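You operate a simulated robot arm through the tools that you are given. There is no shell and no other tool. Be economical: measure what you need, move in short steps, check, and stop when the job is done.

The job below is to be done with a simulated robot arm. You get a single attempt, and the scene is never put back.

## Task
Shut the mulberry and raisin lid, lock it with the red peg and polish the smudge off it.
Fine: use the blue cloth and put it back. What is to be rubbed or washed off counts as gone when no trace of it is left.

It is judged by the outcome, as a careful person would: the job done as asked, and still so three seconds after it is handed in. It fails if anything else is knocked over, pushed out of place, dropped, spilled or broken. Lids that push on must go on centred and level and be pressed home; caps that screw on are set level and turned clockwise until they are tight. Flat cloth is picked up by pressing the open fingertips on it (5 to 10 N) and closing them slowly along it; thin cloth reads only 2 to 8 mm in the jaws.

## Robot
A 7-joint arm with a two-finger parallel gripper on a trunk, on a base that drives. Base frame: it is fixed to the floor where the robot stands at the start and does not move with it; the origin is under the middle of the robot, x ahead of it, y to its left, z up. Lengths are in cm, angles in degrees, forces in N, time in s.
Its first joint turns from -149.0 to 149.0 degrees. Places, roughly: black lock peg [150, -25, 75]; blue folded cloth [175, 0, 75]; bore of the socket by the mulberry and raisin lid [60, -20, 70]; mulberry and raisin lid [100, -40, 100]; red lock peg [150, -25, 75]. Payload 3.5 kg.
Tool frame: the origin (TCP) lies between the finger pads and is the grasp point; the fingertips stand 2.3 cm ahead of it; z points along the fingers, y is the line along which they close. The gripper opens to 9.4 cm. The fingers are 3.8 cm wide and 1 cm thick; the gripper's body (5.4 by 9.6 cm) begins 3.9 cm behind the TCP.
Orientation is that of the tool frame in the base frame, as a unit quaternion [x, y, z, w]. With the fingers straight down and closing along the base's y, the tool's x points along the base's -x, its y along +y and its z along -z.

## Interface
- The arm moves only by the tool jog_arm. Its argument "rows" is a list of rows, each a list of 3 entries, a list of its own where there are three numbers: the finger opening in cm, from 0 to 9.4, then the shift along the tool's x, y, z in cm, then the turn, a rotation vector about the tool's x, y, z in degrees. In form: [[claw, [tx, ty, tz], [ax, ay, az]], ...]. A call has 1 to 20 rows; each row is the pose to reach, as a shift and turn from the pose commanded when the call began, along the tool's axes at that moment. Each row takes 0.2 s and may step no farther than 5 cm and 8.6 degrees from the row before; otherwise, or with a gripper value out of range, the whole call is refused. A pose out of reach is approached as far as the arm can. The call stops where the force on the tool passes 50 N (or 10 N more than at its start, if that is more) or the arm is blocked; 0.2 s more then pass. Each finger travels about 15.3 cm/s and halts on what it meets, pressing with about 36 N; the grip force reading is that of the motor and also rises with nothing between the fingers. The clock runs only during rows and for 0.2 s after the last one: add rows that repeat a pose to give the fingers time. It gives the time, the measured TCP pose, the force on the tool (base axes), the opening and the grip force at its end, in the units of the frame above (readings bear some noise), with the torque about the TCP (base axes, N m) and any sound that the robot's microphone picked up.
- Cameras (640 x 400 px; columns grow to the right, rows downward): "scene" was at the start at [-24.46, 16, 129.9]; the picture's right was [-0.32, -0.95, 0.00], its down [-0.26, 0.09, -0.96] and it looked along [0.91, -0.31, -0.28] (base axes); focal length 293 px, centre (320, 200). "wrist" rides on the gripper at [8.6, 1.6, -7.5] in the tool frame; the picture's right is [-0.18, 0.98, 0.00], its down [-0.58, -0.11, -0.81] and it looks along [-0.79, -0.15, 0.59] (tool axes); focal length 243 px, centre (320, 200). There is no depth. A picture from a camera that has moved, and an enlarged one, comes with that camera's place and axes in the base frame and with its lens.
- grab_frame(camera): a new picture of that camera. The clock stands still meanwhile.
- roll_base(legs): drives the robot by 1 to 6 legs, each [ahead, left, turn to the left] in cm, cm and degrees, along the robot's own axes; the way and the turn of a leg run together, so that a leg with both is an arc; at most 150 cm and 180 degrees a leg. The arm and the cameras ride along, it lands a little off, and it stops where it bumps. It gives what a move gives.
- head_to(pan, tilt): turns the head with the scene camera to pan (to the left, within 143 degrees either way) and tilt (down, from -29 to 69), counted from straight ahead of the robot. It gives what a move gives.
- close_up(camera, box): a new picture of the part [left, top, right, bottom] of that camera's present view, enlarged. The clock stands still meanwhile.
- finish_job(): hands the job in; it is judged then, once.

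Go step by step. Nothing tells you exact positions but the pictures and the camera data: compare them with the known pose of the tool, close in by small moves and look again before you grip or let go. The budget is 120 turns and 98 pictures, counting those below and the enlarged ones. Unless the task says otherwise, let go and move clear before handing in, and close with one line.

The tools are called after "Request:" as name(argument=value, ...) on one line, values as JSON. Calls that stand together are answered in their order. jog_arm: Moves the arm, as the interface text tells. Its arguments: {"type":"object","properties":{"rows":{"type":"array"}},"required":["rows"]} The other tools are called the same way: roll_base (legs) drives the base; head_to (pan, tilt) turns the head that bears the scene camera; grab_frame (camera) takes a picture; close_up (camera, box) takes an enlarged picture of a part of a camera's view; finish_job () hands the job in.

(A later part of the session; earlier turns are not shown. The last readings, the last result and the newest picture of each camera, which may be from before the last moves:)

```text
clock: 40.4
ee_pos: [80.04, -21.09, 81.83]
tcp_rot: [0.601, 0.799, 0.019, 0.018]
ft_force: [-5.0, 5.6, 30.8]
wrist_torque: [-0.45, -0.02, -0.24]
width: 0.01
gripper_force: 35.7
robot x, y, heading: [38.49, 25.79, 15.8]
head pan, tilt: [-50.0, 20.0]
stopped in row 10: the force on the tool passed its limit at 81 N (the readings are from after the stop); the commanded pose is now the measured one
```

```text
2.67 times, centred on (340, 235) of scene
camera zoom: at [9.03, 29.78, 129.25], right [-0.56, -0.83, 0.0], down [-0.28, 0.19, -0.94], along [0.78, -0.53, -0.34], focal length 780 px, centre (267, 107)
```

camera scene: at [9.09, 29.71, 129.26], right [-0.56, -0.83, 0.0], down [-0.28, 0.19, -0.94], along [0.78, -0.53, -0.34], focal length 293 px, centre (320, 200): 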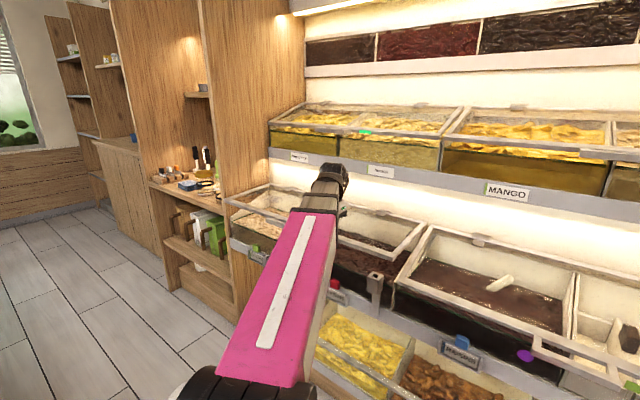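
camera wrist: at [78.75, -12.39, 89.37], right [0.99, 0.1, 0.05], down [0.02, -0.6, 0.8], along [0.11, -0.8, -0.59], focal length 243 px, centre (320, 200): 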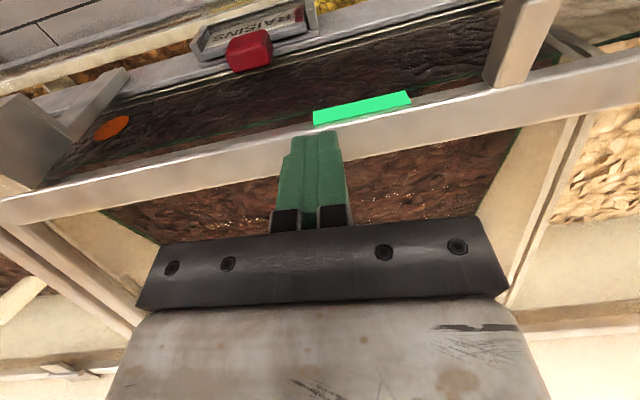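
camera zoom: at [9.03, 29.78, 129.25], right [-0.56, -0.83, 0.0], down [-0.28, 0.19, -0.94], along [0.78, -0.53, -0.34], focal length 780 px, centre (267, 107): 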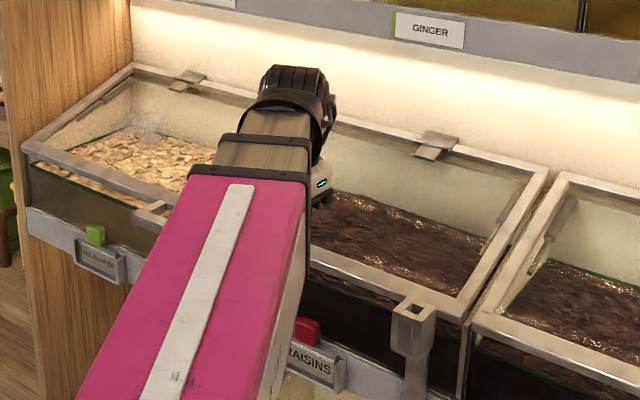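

The lid is down on its frame. I'll lift away, check it stays shut, and look at the socket.

Request:
jog_arm(rows=[[0, [0, 0, -2], [0, 0, 0]], [0, [1, -4, -5], [0, 0, 0]], [0, [3, -8, -8], [0, 0, 0]], [0, [6, -12, -11], [0, 0, 0]], [0, [9, -15, -14], [0, 0, 0]], [0, [12, -15, -16], [0, 0, 0]], [0, [12, -15, -16], [0, 0, 0]]])

Request:
grab_frame(camera="wrist")

Request:
grab_frame(camera="scene")

```text
refused: row 2 steps farther than a row can; nothing moved
```

```text
56 pictures are left
camera wrist: at [78.75, -12.39, 89.37], right [0.99, 0.1, 0.05], down [0.02, -0.6, 0.8], along [0.11, -0.8, -0.59], focal length 243 px, centre (320, 200)
```

wrist: 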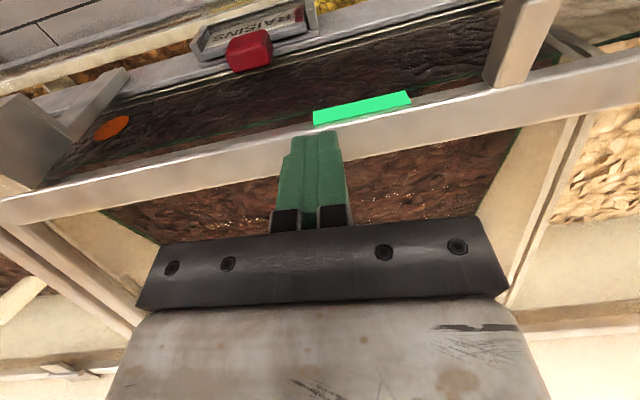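

```text
55 pictures are left
camera scene: at [9.03, 29.78, 129.25], right [-0.56, -0.83, 0.0], down [-0.28, 0.19, -0.94], along [0.78, -0.53, -0.34], focal length 293 px, centre (320, 200)
```

scene: 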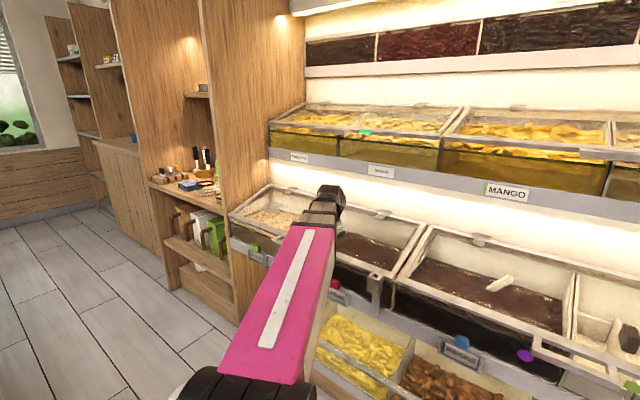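

Request:
jog_arm(rows=[[0, [0, 0, -2], [0, 0, 0]], [0, [1, 1, -6], [0, 0, 0]], [0, [4, 2, -9], [0, 0, 0]], [0, [7, 4, -12], [0, 0, 0]], [0, [10, 6, -14], [0, 0, 0]], [0, [13, 9, -15], [0, 0, 0]], [0, [15, 12, -15], [0, 0, 0]], [0, [15, 12, -15], [0, 0, 0]]])

Request:
head_to(pan=-75, tilt=35)

Request:
grab_frame(camera="scene")

```text
clock: 42.2
ee_pos: [86.64, -3.33, 97.24]
tcp_rot: [0.602, 0.798, 0.018, 0.017]
ft_force: [0.3, -0.3, -0.3]
wrist_torque: [0.0, 0.0, 0.03]
width: 0.01
gripper_force: 35.5
robot x, y, heading: [38.46, 25.96, 16.1]
head pan, tilt: [-50.0, 20.0]
```

```text
clock: 43.1
ee_pos: [86.66, -3.38, 97.29]
tcp_rot: [0.601, 0.799, 0.019, 0.017]
ft_force: [0.7, 0.2, 0.1]
wrist_torque: [0.0, -0.03, 0.0]
width: 0.0
gripper_force: 36.2
robot x, y, heading: [38.57, 25.79, 16.1]
head pan, tilt: [-75.0, 35.0]
```

```text
54 pictures are left
camera scene: at [5.91, 27.37, 126.88], right [-0.86, -0.52, 0.0], down [-0.3, 0.49, -0.82], along [0.42, -0.7, -0.57], focal length 293 px, centre (320, 200)
```

scene: 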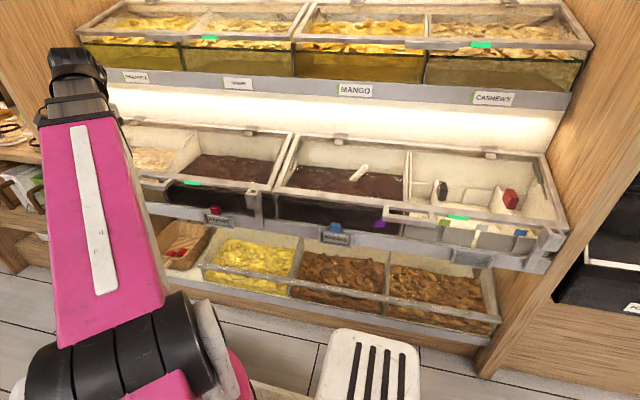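

Lid stays shut. Now I drive ahead to the utensil shelf and look at the pegs.

Request:
roll_base(legs=[[58, 0, 0]])

Request:
grab_frame(camera="wrist")

Request:
head_to(pan=-70, tilt=30)

Request:
grab_frame(camera="scene")

```text
clock: 46.4
ee_pos: [141.68, 11.86, 97.32]
tcp_rot: [0.603, 0.797, 0.018, 0.017]
ft_force: [0.5, -0.5, -0.5]
wrist_torque: [0.01, 0.02, 0.03]
width: 0.04
gripper_force: 36.1
robot x, y, heading: [93.68, 40.97, 15.7]
head pan, tilt: [-75.0, 35.0]
```

```text
53 pictures are left
camera wrist: at [140.41, 20.56, 104.78], right [0.99, 0.09, 0.05], down [0.01, -0.6, 0.8], along [0.1, -0.8, -0.59], focal length 243 px, centre (320, 200)
```

wrist: 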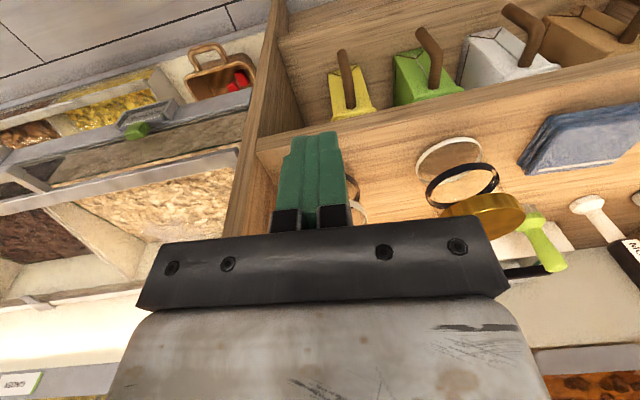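

```text
clock: 47.0
ee_pos: [141.68, 11.84, 97.23]
tcp_rot: [0.603, 0.797, 0.018, 0.017]
ft_force: [0.3, -0.3, -0.1]
wrist_torque: [0.0, 0.01, -0.01]
width: 0.0
gripper_force: 36.4
robot x, y, heading: [94.11, 41.68, 15.4]
head pan, tilt: [-70.0, 30.0]
```

```text
52 pictures are left
camera scene: at [61.88, 43.43, 127.65], right [-0.81, -0.58, 0.0], down [-0.29, 0.41, -0.87], along [0.5, -0.7, -0.5], focal length 293 px, centre (320, 200)
```

scene: 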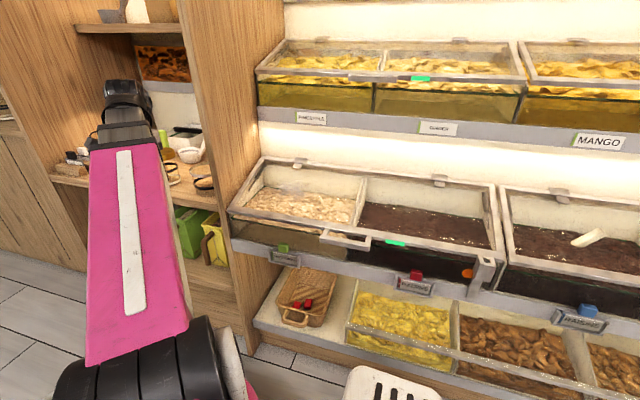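

Request:
close_up(camera="scene", box=[40, 110, 240, 260])

Request:
close_up(camera="scene", box=[220, 150, 510, 300])

```text
2.67 times, centred on (140, 185) of scene
camera zoom: at [61.88, 43.43, 127.65], right [-0.81, -0.58, 0.0], down [-0.29, 0.41, -0.87], along [0.5, -0.7, -0.5], focal length 780 px, centre (800, 240)
```

zoom: 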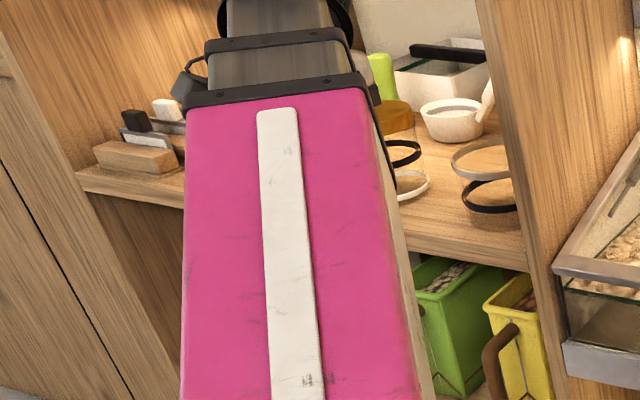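

```text
2.21 times, centred on (365, 225) of scene
camera zoom: at [61.88, 43.43, 127.65], right [-0.81, -0.58, 0.0], down [-0.29, 0.41, -0.87], along [0.5, -0.7, -0.5], focal length 646 px, centre (221, 145)
```

zoom: 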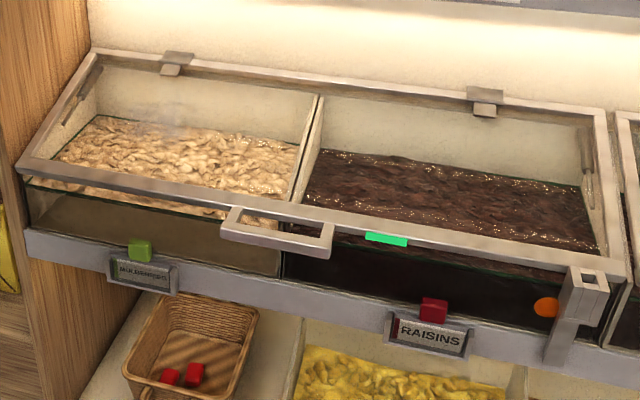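

The lid is fully shut. To reach the peg stand without the arm hitting the divider (at u≈128), I'll swing the tool beside the robot and drive abreast of the stand.

Request:
jog_arm(rows=[[0, [-1, -4, 0], [0, 0, 0]], [0, [-2, -8, 0], [0, 0, 0]], [0, [-3, -12, 0], [0, 0, 0]], [0, [-4, -16, 0], [0, 0, 0]], [0, [-5, -20, 0], [0, 0, 0]], [0, [-5, -22, 0], [0, 0, 0]], [0, [-5, -22, 0], [0, 0, 0]]])

Request:
roll_base(legs=[[42, 0, 0]])

Request:
head_to(pan=-65, tilt=30)

Request:
grab_frame(camera="wrist")

Request:
grab_frame(camera="scene")

```text
clock: 48.6
ee_pos: [121.75, 1.44, 96.36]
tcp_rot: [0.604, 0.797, 0.018, 0.017]
ft_force: [-0.7, 0.4, 0.2]
wrist_torque: [-0.02, 0.02, -0.01]
width: 0.0
gripper_force: 36.3
robot x, y, heading: [94.0, 41.25, 15.6]
head pan, tilt: [-70.0, 30.0]
```

```text
clock: 51.2
ee_pos: [161.98, 12.46, 96.31]
tcp_rot: [0.607, 0.794, 0.019, 0.017]
ft_force: [-0.1, 0.1, 0.0]
wrist_torque: [-0.04, 0.01, 0.01]
width: 0.01
gripper_force: 36.1
robot x, y, heading: [134.32, 52.29, 15.5]
head pan, tilt: [-70.0, 30.0]
```

```text
clock: 51.9
ee_pos: [162.1, 12.38, 96.24]
tcp_rot: [0.607, 0.795, 0.019, 0.017]
ft_force: [0.5, 0.0, -0.3]
wrist_torque: [-0.03, 0.01, 0.0]
width: 0.02
gripper_force: 36.0
robot x, y, heading: [134.03, 52.54, 14.9]
head pan, tilt: [-65.0, 30.0]
```

```text
49 pictures are left
camera wrist: at [160.96, 21.07, 103.82], right [1.0, 0.08, 0.05], down [0.01, -0.6, 0.8], along [0.09, -0.8, -0.59], focal length 243 px, centre (320, 200)
```

wrist: 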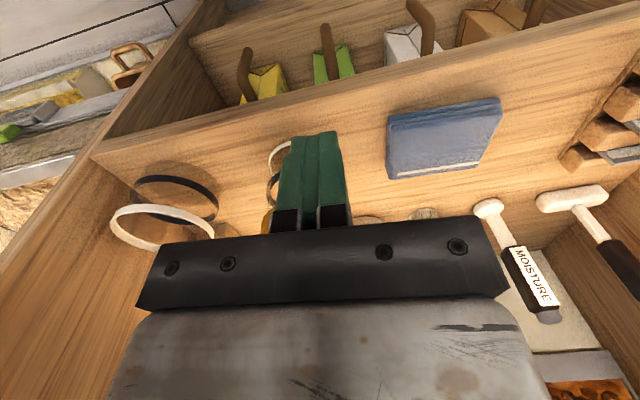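

```text
48 pictures are left
camera scene: at [103.08, 55.28, 127.65], right [-0.76, -0.64, 0.0], down [-0.32, 0.38, -0.87], along [0.56, -0.66, -0.5], focal length 293 px, centre (320, 200)
```

scene: 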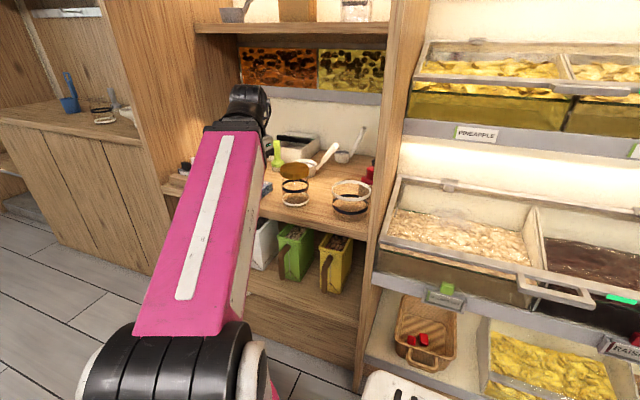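

Request:
close_up(camera="scene", box=[240, 110, 400, 230])

```text
3.33 times, centred on (320, 170) of scene
camera zoom: at [103.08, 55.28, 127.65], right [-0.76, -0.64, 0.0], down [-0.32, 0.38, -0.87], along [0.56, -0.66, -0.5], focal length 976 px, centre (320, 300)
```

zoom: 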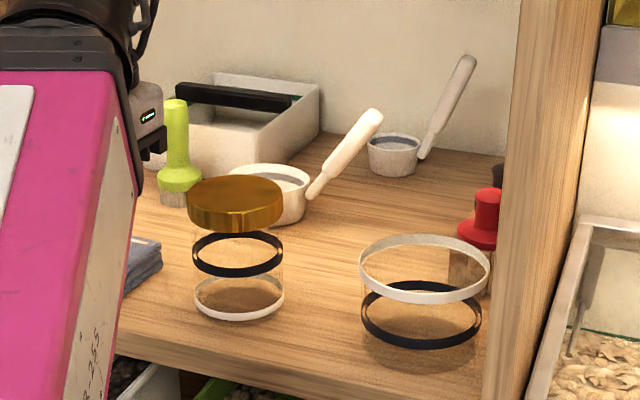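

The red peg stands behind an open glass jar, beside the divider. I'll come in high over the jar and look down at the peg.

Request:
jog_arm(rows=[[4, [-3, -2.4, -1], [0, 0, 0]], [4, [-6, -4.8, -1], [0, 0, 0]], [4, [-9, -7.2, -1], [0, 0, 0]], [4, [-12, -9.6, -1], [0, 0, 0]], [4, [-15, -12, -1], [0, 0, 0]], [4, [-18, -14.4, -1], [0, 0, 0]], [4, [-21, -16.8, -1], [0, 0, 0]], [4, [-24, -19.2, -1], [0, 0, 0]], [4, [-27, -21, -1], [0, 0, 0]], [4, [-27, -21, -1], [0, 0, 0]]])

Request:
grab_frame(camera="wrist")

Request:
grab_frame(camera="scene")

```text
clock: 54.1
ee_pos: [149.03, -19.2, 96.42]
tcp_rot: [0.606, 0.795, 0.019, 0.017]
ft_force: [-0.5, 0.2, -0.4]
wrist_torque: [0.02, 0.03, 0.01]
width: 4.02
gripper_force: 0.0
robot x, y, heading: [134.27, 52.34, 15.5]
head pan, tilt: [-65.0, 30.0]
```

```text
46 pictures are left
camera wrist: at [147.79, -10.61, 103.96], right [1.0, 0.08, 0.05], down [0.01, -0.6, 0.8], along [0.1, -0.8, -0.59], focal length 243 px, centre (320, 200)
```

wrist: 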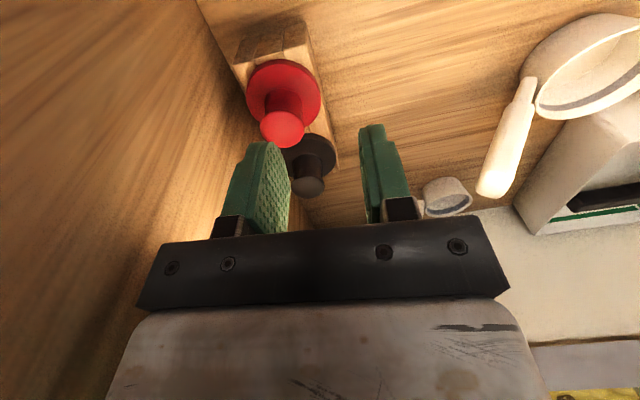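

```text
45 pictures are left
camera scene: at [103.09, 55.28, 127.65], right [-0.76, -0.64, 0.0], down [-0.32, 0.38, -0.87], along [0.56, -0.66, -0.5], focal length 293 px, centre (320, 200)
```

scene: 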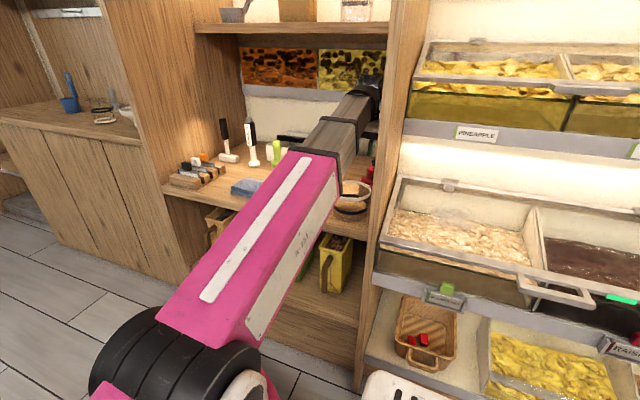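

Two views place the red knob's top near (147, -22, 89). I'll move above it and look again.

Request:
jog_arm(rows=[[4.5, [-0.5, -1.5, 0], [0, 0, 0]], [5, [-1, -2.7, 0], [0, 0, 0]], [5, [-1, -2.7, 0], [0, 0, 0]]])

Request:
grab_frame(camera="wrist")

Request:
close_up(camera="scene", box=[310, 70, 420, 225])

```text
clock: 54.9
ee_pos: [146.72, -20.81, 96.34]
tcp_rot: [0.606, 0.795, 0.019, 0.018]
ft_force: [13.3, 8.4, 0.5]
wrist_torque: [-0.75, 1.19, 0.16]
width: 4.99
gripper_force: 0.1
robot x, y, heading: [134.41, 52.46, 15.2]
head pan, tilt: [-65.0, 30.0]
```

```text
44 pictures are left
camera wrist: at [145.53, -12.06, 103.85], right [1.0, 0.08, 0.05], down [0.01, -0.6, 0.8], along [0.1, -0.8, -0.59], focal length 243 px, centre (320, 200)
```

wrist: 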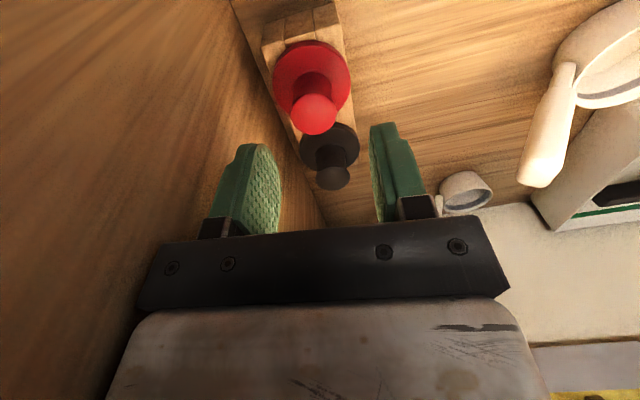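

```text
2.58 times, centred on (365, 148) of scene
camera zoom: at [103.14, 55.3, 127.66], right [-0.76, -0.65, 0.0], down [-0.32, 0.38, -0.87], along [0.56, -0.66, -0.5], focal length 755 px, centre (204, 336)
```

zoom: 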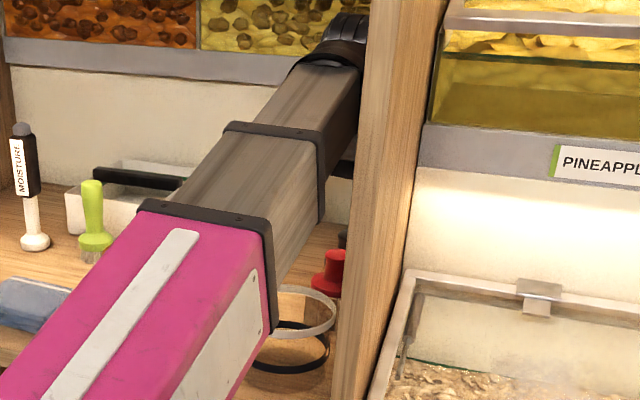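

The knob top is confirmed at about (146.8, -22.3, 88.5), but the wrist is touching the divider (15 N sideways). I'll back off and turn the gripper 90° so its narrow side faces the divider, closing between the two pegs.

Request:
jog_arm(rows=[[5, [1.0, 3, 0], [0, 0, 0]], [5, [1.0, 3.5, 0], [0, 0, 8]], [5, [1.0, 3.5, 0], [0, 0, 16]], [5, [1.0, 3.5, 0], [0, 0, 24]], [5, [1.0, 3.5, 0], [0, 0, 32]], [5, [1.0, 3.5, 0], [0, 0, 40]], [5, [1.0, 3.5, 0], [0, 0, 48]], [5, [1.0, 3.5, 0], [0, 0, 56]], [5, [1.0, 3.5, 0], [0, 0, 64]], [5, [1.0, 3.5, 0], [0, 0, 72]], [5, [1.0, 3.5, 0], [0, 0, 80]], [5, [1.0, 3.5, 0], [0, 0, 88]], [5, [1.0, 3.5, 0], [0, 0, 90]], [5, [1.0, 3.5, 0], [0, 0, 90]]])

Request:
grab_frame(camera="wrist")

```text
clock: 57.9
ee_pos: [149.59, -18.86, 96.56]
tcp_rot: [0.991, 0.133, 0.026, -0.001]
ft_force: [-0.5, 0.6, 0.4]
wrist_torque: [-0.01, 0.02, -0.01]
width: 5.01
gripper_force: 0.0
robot x, y, heading: [134.07, 52.35, 15.5]
head pan, tilt: [-65.0, 30.0]
```

```text
42 pictures are left
camera wrist: at [158.02, -18.31, 104.36], right [0.08, -1.0, 0.0], down [-0.63, -0.05, 0.78], along [-0.77, -0.06, -0.63], focal length 243 px, centre (320, 200)
```

wrist: 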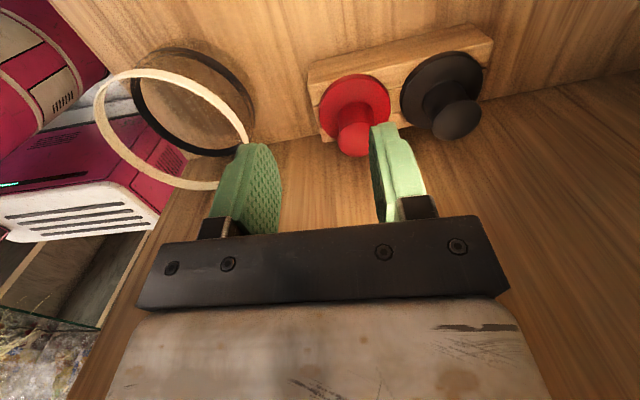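

The knob and its disk show clearly now: knob top z≈88.5, disk z≈83.3. I'll align above the knob first and check for contact.

Request:
jog_arm(rows=[[5, [-1.2, 0.8, 0], [0, -1.5, 0]], [5, [-2.4, 1.6, 0], [0, -3, 0]], [5, [-3.6, 2.3, 0], [0, -3, 0]], [5, [-3.6, 2.3, 0], [0, -3, 0]]])

Request:
grab_frame(camera="wrist")

```text
clock: 58.9
ee_pos: [146.77, -22.17, 96.3]
tcp_rot: [0.991, 0.132, -0.001, 0.002]
ft_force: [-0.4, -0.1, -0.1]
wrist_torque: [0.0, 0.02, 0.01]
width: 5.0
gripper_force: 0.1
robot x, y, heading: [134.54, 52.85, 15.0]
head pan, tilt: [-65.0, 30.0]
```

```text
41 pictures are left
camera wrist: at [155.54, -21.47, 103.72], right [0.08, -1.0, 0.01], down [-0.59, -0.04, 0.81], along [-0.8, -0.07, -0.59], focal length 243 px, centre (320, 200)
```

wrist: 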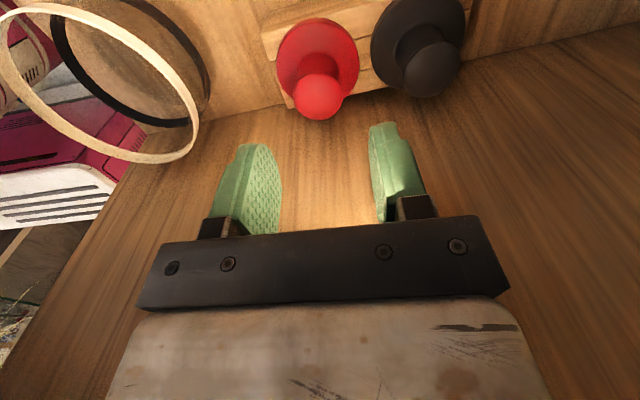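

Aligned with no contact. I descend and close on the knob.

Request:
jog_arm(rows=[[5, [0, 0.2, 3], [0, 0, 0]], [5, [0, 0.2, 6], [0, 0, 0]], [5, [0, 0.2, 8], [0, 0, 0]], [5, [0, 0.2, 9.3], [0, 0, 0]], [4, [0, 0.2, 9.3], [0, 0, 0]], [3, [0, 0.2, 9.3], [0, 0, 0]], [2, [0, 0.2, 9.3], [0, 0, 0]], [1, [0, 0.2, 9.3], [0, 0, 0]], [0.5, [0, 0.2, 9.3], [0, 0, 0]]])

Request:
grab_frame(camera="wrist")

```text
clock: 59.9
ee_pos: [146.98, -22.47, 87.98]
tcp_rot: [0.991, 0.132, -0.001, 0.004]
ft_force: [-0.6, 3.4, 28.3]
wrist_torque: [0.68, 0.13, 0.02]
width: 5.06
gripper_force: 0.3
robot x, y, heading: [134.3, 52.44, 15.3]
head pan, tilt: [-65.0, 30.0]
stopped in row 4: the force on the tool passed its limit at 85 N (the readings are from after the stop); the commanded pose is now the measured one
```

```text
40 pictures are left
camera wrist: at [155.61, -21.59, 95.33], right [0.08, -1.0, 0.01], down [-0.59, -0.04, 0.81], along [-0.8, -0.07, -0.59], focal length 243 px, centre (320, 200)
```

wrist: 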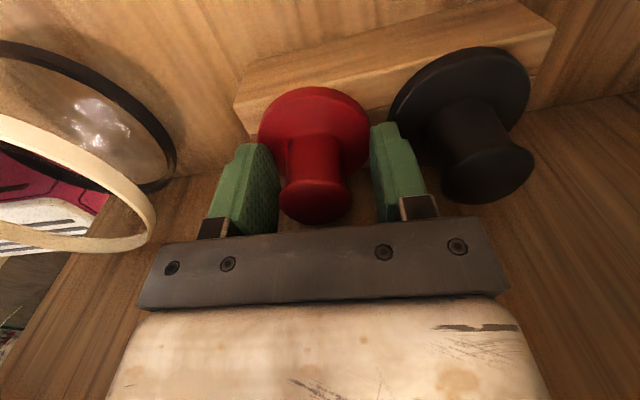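

The fingertips met the disk, so I lift 0.8 cm and close on the knob.

Request:
jog_arm(rows=[[5, [0, -0.2, -0.8], [0, 0, 0]], [4, [0, -0.2, -0.8], [0, 0, 0]], [3.4, [0, -0.2, -0.8], [0, 0, 0]], [2.8, [0, -0.2, -0.8], [0, 0, 0]], [2.2, [0, -0.2, -0.8], [0, 0, 0]], [1.5, [0, -0.2, -0.8], [0, 0, 0]], [0.5, [0, -0.2, -0.8], [0, 0, 0]], [0.5, [0, -0.2, -0.8], [0, 0, 0]]])

Request:
close_up(camera="wrist", box=[160, 60, 560, 260])

```text
clock: 61.6
ee_pos: [146.74, -22.25, 88.5]
tcp_rot: [0.991, 0.132, -0.001, 0.004]
ft_force: [0.2, 1.9, 3.8]
wrist_torque: [0.21, 0.05, 0.01]
width: 2.88
gripper_force: 35.9
robot x, y, heading: [134.38, 52.37, 15.2]
head pan, tilt: [-65.0, 30.0]
```

```text
1.60 times, centred on (360, 160) of wrist
camera zoom: at [155.47, -21.45, 95.96], right [0.08, -1.0, 0.01], down [-0.59, -0.04, 0.81], along [-0.8, -0.07, -0.59], focal length 388 px, centre (256, 264)
```

zoom: 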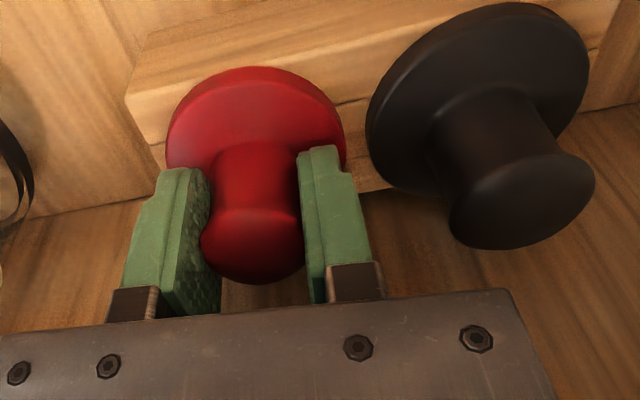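

Gripped (2.9 cm). Lifting straight up.

Request:
jog_arm(rows=[[0.5, [0, 0, -1], [0, 0, 0]], [0.5, [0, 0, -2.5], [0, 0, 0]], [0.5, [0, 0, -4.5], [0, 0, 0]], [0.5, [0, 0, -7], [0, 0, 0]], [0.5, [0, 0, -10], [0, 0, 0]], [0.5, [0, 0, -13], [0, 0, 0]], [0.5, [0, 0, -16], [0, 0, 0]], [0.5, [0, 0, -16], [0, 0, 0]]])

Request:
grab_frame(camera="wrist")

Request:
grab_frame(camera="scene")

```text
clock: 63.5
ee_pos: [146.89, -22.29, 104.75]
tcp_rot: [0.991, 0.132, -0.001, 0.003]
ft_force: [-0.4, 0.0, -0.4]
wrist_torque: [0.0, 0.04, 0.03]
width: 2.85
gripper_force: 36.0
robot x, y, heading: [134.66, 52.5, 15.3]
head pan, tilt: [-65.0, 30.0]
```

```text
38 pictures are left
camera wrist: at [155.55, -21.55, 112.34], right [0.08, -1.0, 0.01], down [-0.59, -0.04, 0.81], along [-0.8, -0.07, -0.59], focal length 243 px, centre (320, 200)
```

wrist: 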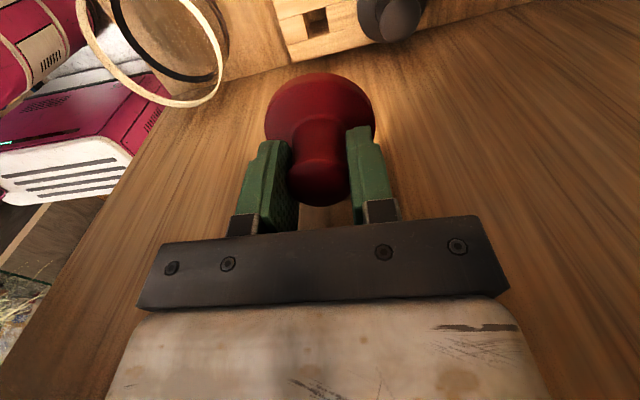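

```text
37 pictures are left
camera scene: at [103.09, 55.27, 127.65], right [-0.76, -0.64, 0.0], down [-0.32, 0.38, -0.87], along [0.56, -0.66, -0.5], focal length 293 px, centre (320, 200)
```

scene: 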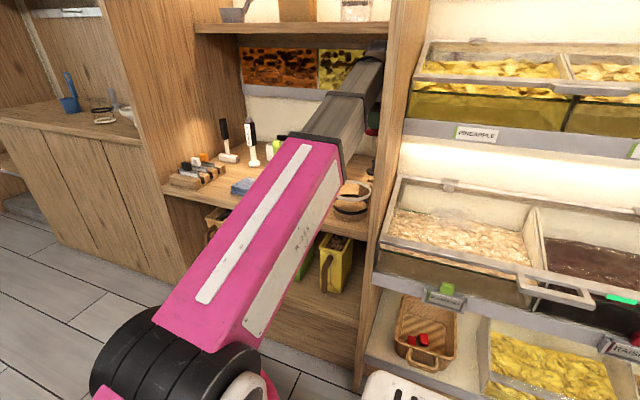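

The peg is out and hanging clear; its stand shows a square hole aligned with the shelf. I'll withdraw toward the corridor over the jar and drive back to the socket.

Request:
jog_arm(rows=[[0.5, [1, -3, 0], [0, 0, 0]], [0.5, [2, -6, 0], [0, 0, 0]], [0.5, [3, -9, 0], [0, 0, 0]], [0.5, [4, -12, 0], [0, 0, 0]], [0.5, [5, -15, 0], [0, 0, 0]], [0.5, [6, -18, 0.5], [0, 0, 0]], [0.5, [7, -21, 1.5], [0, 0, 0]], [0.5, [8, -23.5, 3], [0, 0, 0]], [0.5, [8, -24, 5], [0, 0, 0]], [0.5, [8, -24, 5], [0, 0, 0]]])

Request:
roll_base(legs=[[-62, 0, 0]])

Request:
head_to(pan=-80, tilt=35)

Request:
grab_frame(camera="scene")

```text
clock: 65.7
ee_pos: [148.22, 2.99, 99.16]
tcp_rot: [0.991, 0.132, 0.0, 0.004]
ft_force: [0.5, -0.1, -0.4]
wrist_torque: [-0.01, -0.02, 0.01]
width: 2.85
gripper_force: 36.1
out of reach, approached as far as the arm can: row 6, 7, 8
robot x, y, heading: [134.69, 52.51, 15.3]
head pan, tilt: [-65.0, 30.0]
```

```text
clock: 67.2
ee_pos: [137.69, 0.4, 99.12]
tcp_rot: [0.989, 0.147, 0.006, 0.002]
ft_force: [0.7, -0.2, -0.1]
wrist_torque: [0.0, 0.02, 0.02]
width: 2.86
gripper_force: 35.3
robot x, y, heading: [122.21, 49.34, 15.2]
head pan, tilt: [-65.0, 30.0]
stopped in leg 1: the robot was blocked; the commanded pose is now the measured one
```

```text
clock: 67.9
ee_pos: [137.74, 0.49, 99.15]
tcp_rot: [0.989, 0.146, 0.006, 0.003]
ft_force: [0.8, 0.3, -1.5]
wrist_torque: [0.0, 0.0, -0.02]
width: 2.83
gripper_force: 36.2
robot x, y, heading: [122.78, 49.4, 15.5]
head pan, tilt: [-80.0, 35.0]
```

```text
36 pictures are left
camera scene: at [89.42, 51.07, 126.93], right [-0.9, -0.43, 0.0], down [-0.25, 0.52, -0.82], along [0.35, -0.74, -0.57], focal length 293 px, centre (320, 200)
```

scene: 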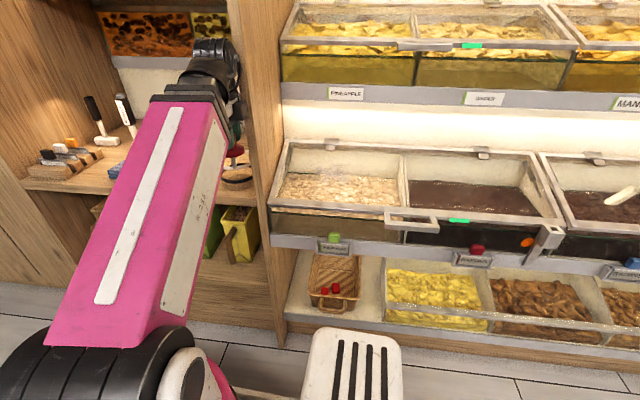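

The wrist touched the divider edge. I'll go forward a bit, step left into the corridor, then drive back.

Request:
roll_base(legs=[[4, 0, 0], [0, 14, 0], [-56, 0, 0]])

Request:
grab_frame(camera="scene")

Request:
grab_frame(camera="wrist")

```text
clock: 72.6
ee_pos: [83.5, 0.03, 99.25]
tcp_rot: [0.989, 0.149, 0.007, 0.002]
ft_force: [-0.1, 0.4, -1.3]
wrist_torque: [0.02, 0.01, -0.04]
width: 2.85
gripper_force: 35.9
robot x, y, heading: [68.19, 49.16, 15.7]
head pan, tilt: [-80.0, 35.0]
```

```text
35 pictures are left
camera scene: at [34.81, 50.35, 126.87], right [-0.9, -0.43, 0.0], down [-0.25, 0.52, -0.82], along [0.36, -0.74, -0.57], focal length 293 px, centre (320, 200)
```

scene: 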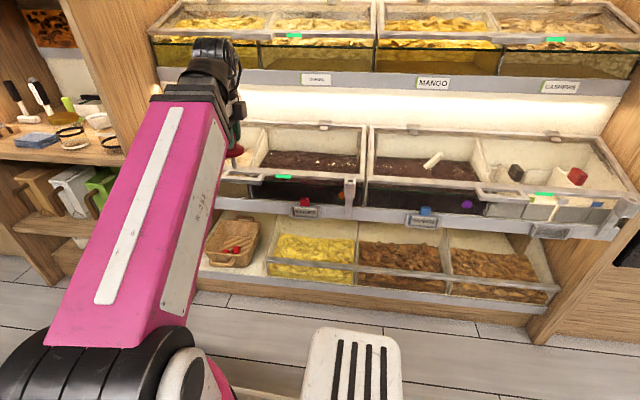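

```text
34 pictures are left
camera wrist: at [92.06, 1.08, 106.74], right [0.11, -0.99, 0.0], down [-0.6, -0.07, 0.8], along [-0.79, -0.09, -0.6], focal length 243 px, centre (320, 200)
```

wrist: 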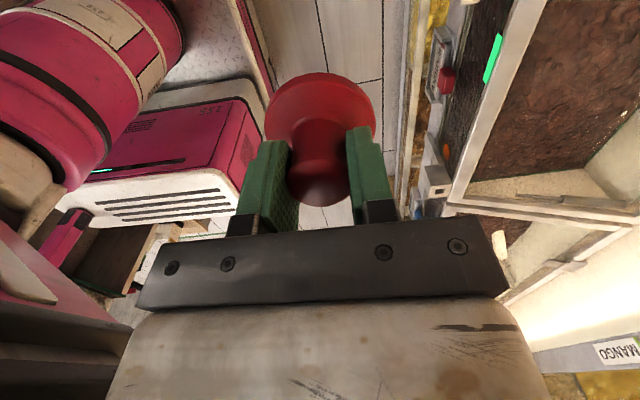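

The socket is at about (60.3, -24.6, 79). I'll carry the peg above it and look.

Request:
jog_arm(rows=[[0.5, [-3, 1.7, 0], [0, 0, 0]], [0.5, [-6.5, 3.7, 0], [0, 0, 0]], [0.5, [-10, 5.7, 0], [0, 0, 0]], [0.5, [-13.5, 7.7, 0], [0, 0, 0]], [0.5, [-17, 9.7, 0], [0, 0, 0]], [0.5, [-20.5, 11.7, 0], [0, 0, 0]], [0.5, [-24, 13.7, 0], [0, 0, 0]], [0.5, [-27, 15.4, 0], [0, 0, 0]], [0.5, [-29.4, 16.7, 0], [0, 0, 0]], [0.5, [-29.4, 16.7, 0], [0, 0, 0]]])

Request:
grab_frame(camera="wrist")

Request:
close_up(camera="scene", box=[270, 90, 430, 230])

```text
clock: 74.8
ee_pos: [60.23, -24.26, 98.85]
tcp_rot: [0.989, 0.149, 0.006, 0.002]
ft_force: [-1.0, 0.4, -0.5]
wrist_torque: [-0.04, 0.01, 0.01]
width: 2.81
gripper_force: 36.2
robot x, y, heading: [68.34, 48.91, 15.6]
head pan, tilt: [-80.0, 35.0]
```

```text
33 pictures are left
camera wrist: at [68.84, -23.31, 106.47], right [0.11, -0.99, 0.0], down [-0.6, -0.07, 0.8], along [-0.79, -0.09, -0.6], focal length 243 px, centre (320, 200)
```

wrist: 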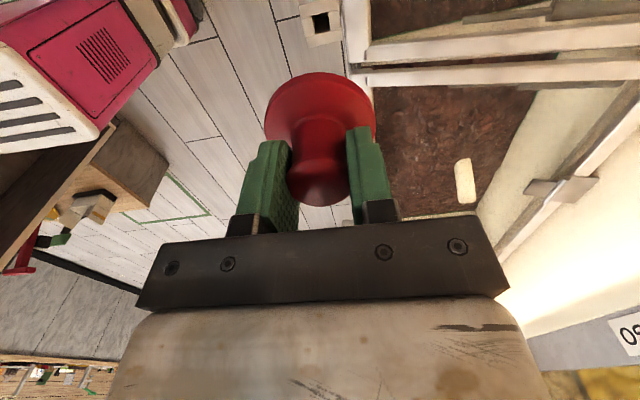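

```text
2.86 times, centred on (350, 160) of scene
camera zoom: at [34.81, 50.35, 126.87], right [-0.9, -0.43, 0.0], down [-0.25, 0.52, -0.82], along [0.36, -0.74, -0.57], focal length 836 px, centre (234, 314)
```

zoom: 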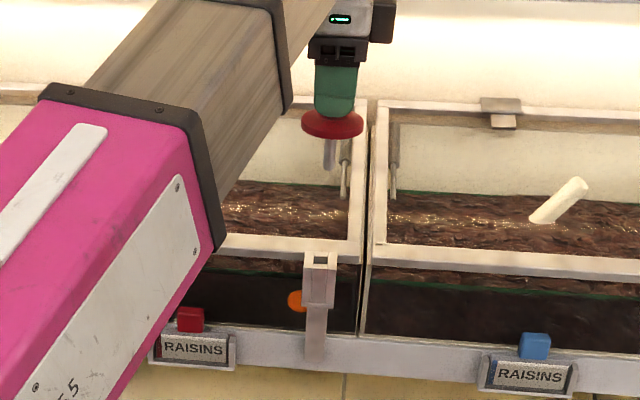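

The bore centre is about (60.7, -24.3, 79) and the shank end about 8.4 cm below the TCP. I'll lower to just above the bore and check from both cameras.

Request:
jog_arm(rows=[[0.5, [0.2, 0, 0], [0, 0, 0]], [0.5, [0.4, 0, 3], [0, 0, 0]], [0.5, [0.4, 0, 6], [0, 0, 0]], [0.5, [0.4, 0, 8], [0, 0, 0]], [0.5, [0.4, 0, 9], [0, 0, 0]], [0.5, [0.4, 0, 9], [0, 0, 0]]])

Request:
close_up(camera="wrist", box=[220, 0, 420, 125])

Request:
close_up(camera="scene", box=[310, 120, 400, 210])

```text
clock: 76.2
ee_pos: [60.88, -24.23, 89.84]
tcp_rot: [0.989, 0.149, 0.007, 0.003]
ft_force: [-0.5, -0.8, -0.4]
wrist_torque: [-0.01, 0.01, 0.03]
width: 2.84
gripper_force: 35.8
robot x, y, heading: [68.6, 49.18, 15.8]
head pan, tilt: [-80.0, 35.0]
```

```text
3.20 times, centred on (320, 62) of wrist
camera zoom: at [69.35, -23.18, 97.3], right [0.11, -0.99, 0.0], down [-0.6, -0.07, 0.8], along [-0.79, -0.09, -0.6], focal length 776 px, centre (320, 640)
```

zoom: 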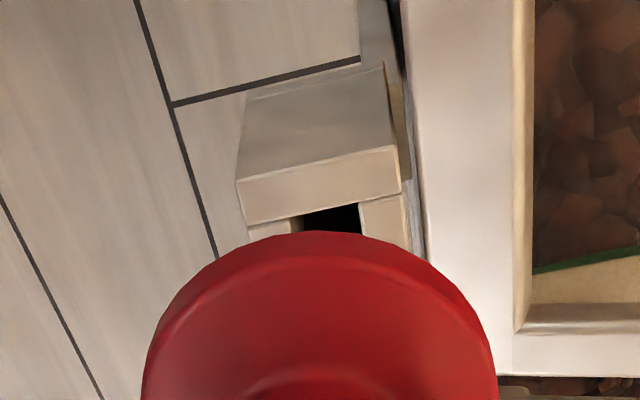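

```text
4.44 times, centred on (355, 165) of scene
camera zoom: at [34.81, 50.35, 126.87], right [-0.9, -0.43, 0.0], down [-0.25, 0.52, -0.82], along [0.36, -0.74, -0.57], focal length 1301 px, centre (164, 356)
```

zoom: 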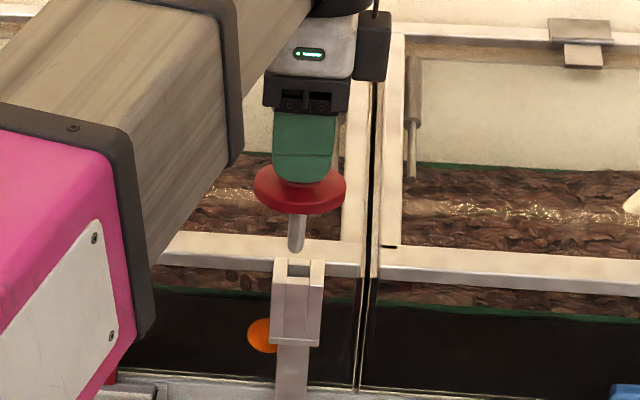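

The pin is nearly over the bore; a 0.3 cm correction, then lower slowly.

Request:
jog_arm(rows=[[0.5, [-0.3, 0.05, 0], [0, 0, 0]], [0.5, [-0.3, 0.05, 0.8], [0, 0, 0]], [0.5, [-0.3, 0.05, 1.5], [0, 0, 0]], [0.5, [-0.3, 0.05, 2], [0, 0, 0]], [0.5, [-0.3, 0.05, 2.5], [0, 0, 0]], [0.5, [-0.3, 0.05, 3], [0, 0, 0]]])

Request:
close_up(camera="scene", box=[310, 120, 400, 210])

```text
clock: 77.6
ee_pos: [60.47, -24.59, 86.73]
tcp_rot: [0.989, 0.149, 0.007, 0.001]
ft_force: [-0.2, 1.4, -0.8]
wrist_torque: [0.01, -0.01, -0.02]
width: 2.83
gripper_force: 35.7
robot x, y, heading: [68.23, 49.05, 15.9]
head pan, tilt: [-80.0, 35.0]
```

```text
4.44 times, centred on (355, 165) of scene
camera zoom: at [34.81, 50.35, 126.87], right [-0.9, -0.43, 0.0], down [-0.25, 0.52, -0.82], along [0.36, -0.74, -0.57], focal length 1301 px, centre (164, 356)
```

zoom: 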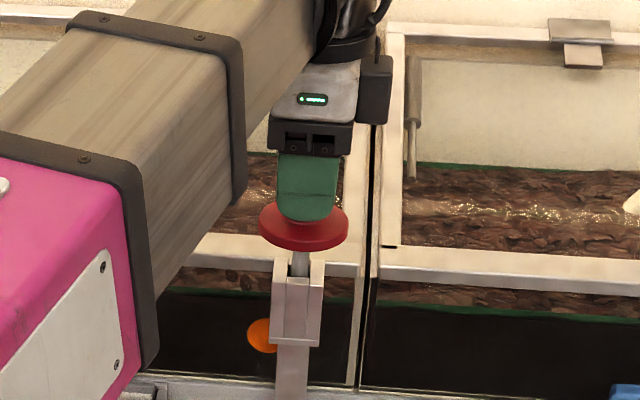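

The pin end has gone into the bore with no force. I continue down until the disk seats.

Request:
jog_arm(rows=[[0.5, [0, 0, 0.7], [0, 0, 0]], [0.5, [0, 0, 1.4], [0, 0, 0]], [0.5, [0, 0, 2.1], [0, 0, 0]], [0.5, [0, 0, 2.7], [0, 0, 0]], [0.5, [0, 0, 3.3], [0, 0, 0]], [0.5, [0, 0, 3.8], [0, 0, 0]], [0.5, [0, 0, 4.3], [0, 0, 0]], [0.5, [0, 0, 4.8], [0, 0, 0]]])

Request:
close_up(camera="scene", box=[310, 120, 400, 210])

```text
clock: 79.2
ee_pos: [60.7, -24.56, 82.72]
tcp_rot: [0.989, 0.148, 0.007, 0.002]
ft_force: [-1.1, 5.2, 23.2]
wrist_torque: [0.21, 0.05, -0.01]
width: 2.82
gripper_force: 35.6
robot x, y, heading: [68.12, 49.11, 15.4]
head pan, tilt: [-80.0, 35.0]
stopped in row 8: the force on the tool passed its limit at 66 N (the readings are from after the stop); the commanded pose is now the measured one
```

```text
4.44 times, centred on (355, 165) of scene
camera zoom: at [34.81, 50.42, 126.87], right [-0.9, -0.43, 0.0], down [-0.25, 0.52, -0.82], along [0.36, -0.74, -0.57], focal length 1301 px, centre (164, 356)
```

zoom: 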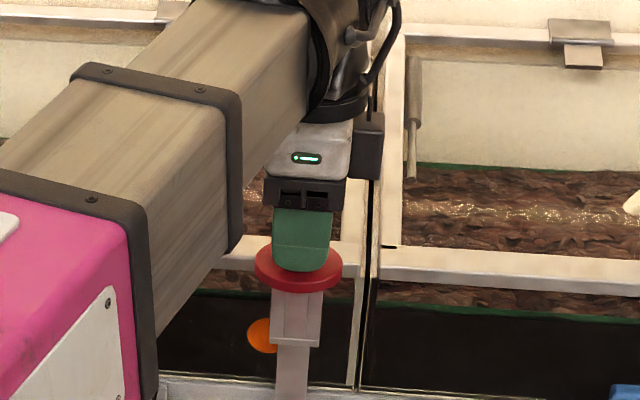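

Seated flush on the socket. Release gently and rise.

Request:
jog_arm(rows=[[3.2, [0, 0, -0.2], [0, 0, 0]], [4, [0, 0, -0.3], [0, 0, 0]], [4, [0, 0, -0.3], [0, 0, 0]], [4, [0, 0, -2], [0, 0, 0]], [4, [0, 0, -5], [0, 0, 0]], [4, [0, 0, -9], [0, 0, 0]], [4, [0, 0, -13], [0, 0, 0]], [4, [0, -2, -16], [0, 0, 0]], [4, [0, -2, -16], [0, 0, 0]]])

Request:
grab_frame(camera="scene")

Request:
close_up(camera="scene", box=[200, 110, 400, 230])

```text
clock: 81.2
ee_pos: [59.93, -22.38, 98.72]
tcp_rot: [0.989, 0.149, 0.006, 0.002]
ft_force: [0.5, -0.3, -0.6]
wrist_torque: [-0.02, 0.04, 0.0]
width: 3.99
gripper_force: 0.0
robot x, y, heading: [68.29, 48.81, 15.9]
head pan, tilt: [-80.0, 35.0]
```

```text
27 pictures are left
camera scene: at [34.81, 50.35, 126.87], right [-0.9, -0.43, 0.0], down [-0.25, 0.52, -0.82], along [0.36, -0.74, -0.57], focal length 293 px, centre (320, 200)
```

scene: 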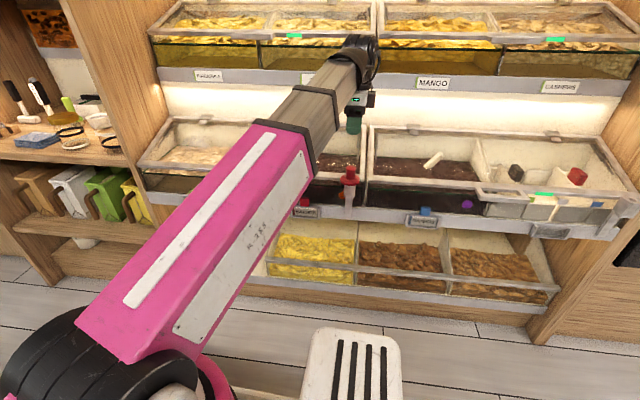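

```text
3.20 times, centred on (300, 170) of scene
camera zoom: at [34.81, 50.35, 126.87], right [-0.9, -0.43, 0.0], down [-0.25, 0.52, -0.82], along [0.36, -0.74, -0.57], focal length 936 px, centre (384, 296)
```

zoom: 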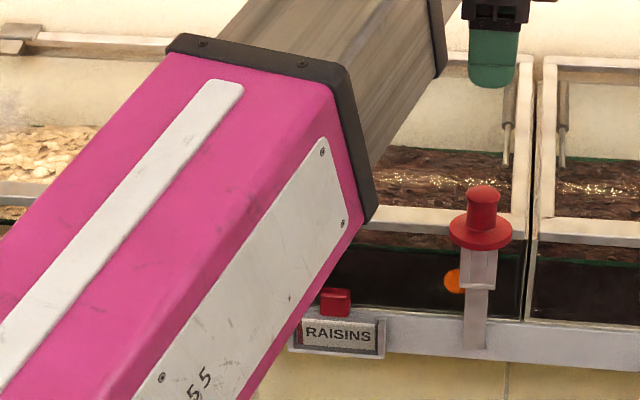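

The red peg is locked in. Next the cloth: I retract the tool a little, turn it back, and drive ahead to the utensil shelf.

Request:
jog_arm(rows=[[4, [2, -3, 0], [0, 0, -8]], [4, [4, -6, 0], [0, 0, -16]], [4, [6, -8, 0], [0, 0, -24]], [4, [8, -8, 0], [0, 0, -32]], [4, [10, -8, 0], [0, 0, -40]], [4, [12, -8, 0], [0, 0, -48]], [4, [14, -8, 0], [0, 0, -56]], [4, [16, -8, 0], [0, 0, -64]], [4, [18, -8, 0], [0, 0, -72]], [4, [20, -8, 0], [0, 0, -80]], [4, [22, -8, 0], [0, 0, -88]], [4, [22, -8, 0], [0, 0, -91]], [4, [22, -8, 0], [0, 0, -91]]])

Request:
roll_base(legs=[[71, 0, 0]])

Request:
head_to(pan=-105, tilt=35)

Request:
grab_frame(camera="scene")

Request:
grab_frame(camera="wrist")

```text
clock: 83.3
ee_pos: [74.55, -9.86, 98.75]
tcp_rot: [0.728, 0.685, 0.005, 0.009]
ft_force: [15.0, 0.3, -3.9]
wrist_torque: [-0.28, 1.53, -1.61]
width: 3.96
gripper_force: 0.0
robot x, y, heading: [68.2, 48.77, 15.6]
head pan, tilt: [-80.0, 35.0]
stopped in row 10: the force on the tool passed its limit at 87 N (the readings are from after the stop); the commanded pose is now the measured one
```

```text
clock: 87.2
ee_pos: [144.51, 10.23, 98.84]
tcp_rot: [0.722, 0.691, 0.006, 0.008]
ft_force: [25.9, 2.0, -9.4]
wrist_torque: [-1.13, 2.62, -2.65]
width: 4.02
gripper_force: 0.0
robot x, y, heading: [137.48, 68.94, 16.6]
head pan, tilt: [-80.0, 35.0]
```

```text
clock: 88.1
ee_pos: [144.4, 10.36, 98.8]
tcp_rot: [0.723, 0.691, 0.005, 0.008]
ft_force: [15.2, 1.1, -3.6]
wrist_torque: [-0.5, 1.54, -1.63]
width: 3.98
gripper_force: 0.0
robot x, y, heading: [136.97, 68.72, 16.7]
head pan, tilt: [-105.0, 35.0]
```

```text
25 pictures are left
camera scene: at [100.12, 68.94, 126.87], right [-1.0, -0.03, 0.0], down [-0.02, 0.57, -0.82], along [0.02, -0.82, -0.57], focal length 293 px, centre (320, 200)
```

scene: 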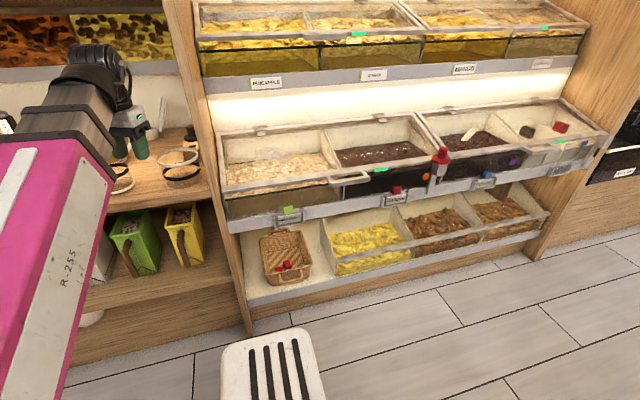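

```text
24 pictures are left
camera wrist: at [146.21, 18.93, 106.27], right [0.97, -0.23, 0.02], down [-0.15, -0.57, 0.81], along [-0.17, -0.79, -0.59], focal length 243 px, centre (320, 200)
```

wrist: 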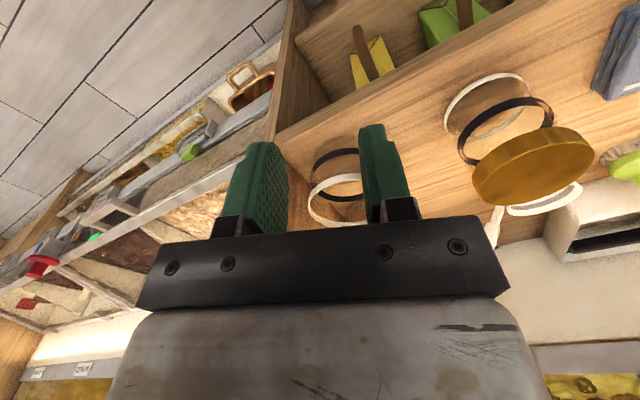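

There is a steady 15 N on the tool: the wrist is touching the robot's own arm. I'll ease the rotation back and extend outward toward the cloth.

Request:
jog_arm(rows=[[4, [0, 2, 0], [0, 0, 6]], [4, [-1, 6, 0], [0, 0, 8]], [4, [-2, 10, 0], [0, 0, 8]], [4, [-3, 14, 0], [0, 0, 8]], [4, [-4, 18, 0], [0, 0, 8]], [4, [-5, 22, 0], [0, 0, 8]], [4, [-6, 26, 0], [0, 0, 8]], [4, [-6, 26, 0], [0, 0, 8]]])

Request:
close_up(camera="scene", box=[200, 90, 460, 230])

```text
clock: 89.9
ee_pos: [170.62, 3.24, 99.32]
tcp_rot: [0.769, 0.639, 0.006, 0.007]
ft_force: [0.2, 0.8, -1.0]
wrist_torque: [0.02, 0.02, 0.03]
width: 4.01
gripper_force: 0.2
robot x, y, heading: [137.08, 69.01, 16.6]
head pan, tilt: [-105.0, 35.0]
```

```text
2.46 times, centred on (330, 160) of scene
camera zoom: at [100.11, 68.93, 126.87], right [-1.0, -0.03, 0.0], down [-0.02, 0.57, -0.82], along [0.02, -0.82, -0.57], focal length 720 px, centre (295, 298)
```

zoom: 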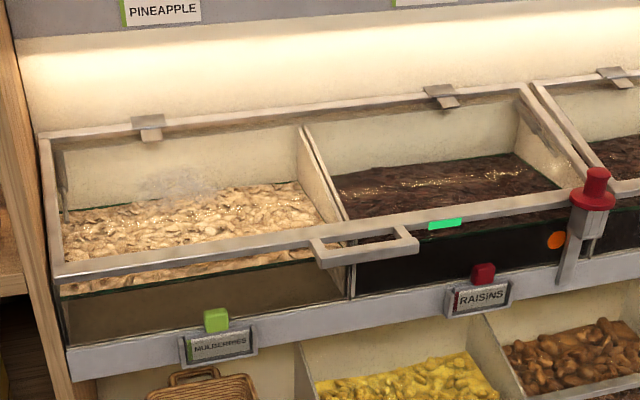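

I can see the hazy smudge on the pane over the mulberries (about (117,-19)). Now I'll bring the tool over the cloth and square it up.

Request:
jog_arm(rows=[[4, [0, 2.5, 0], [0, 0, -6]], [4, [0, 5, 0], [0, 0, -12]], [4, [0, 7.5, 0], [0, 0, -18]], [4, [0, 9.5, 0], [0, 0, -24]], [4, [0, 9.5, 0], [0, 0, -26]], [4, [0, 9.5, 0], [0, 0, -26]]])

Request:
grab_frame(camera="wrist")

```text
clock: 91.3
ee_pos: [179.67, 1.5, 99.44]
tcp_rot: [0.605, 0.796, 0.003, 0.008]
ft_force: [0.9, 0.9, 0.5]
wrist_torque: [-0.01, 0.0, 0.03]
width: 4.01
gripper_force: 0.1
robot x, y, heading: [137.32, 68.94, 16.5]
head pan, tilt: [-105.0, 35.0]
```

```text
22 pictures are left
camera wrist: at [178.63, 10.21, 106.83], right [1.0, 0.09, 0.02], down [0.04, -0.59, 0.81], along [0.08, -0.81, -0.59], focal length 243 px, centre (320, 200)
```

wrist: 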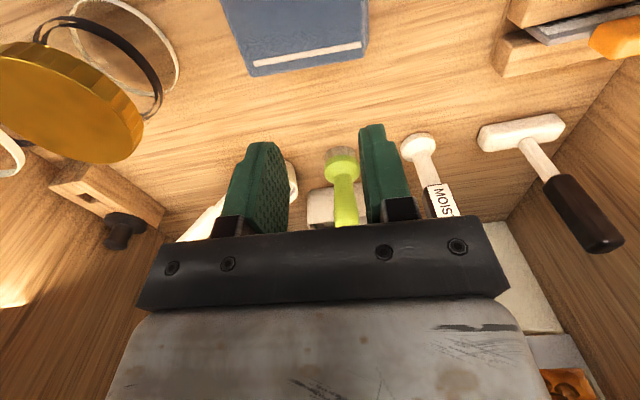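

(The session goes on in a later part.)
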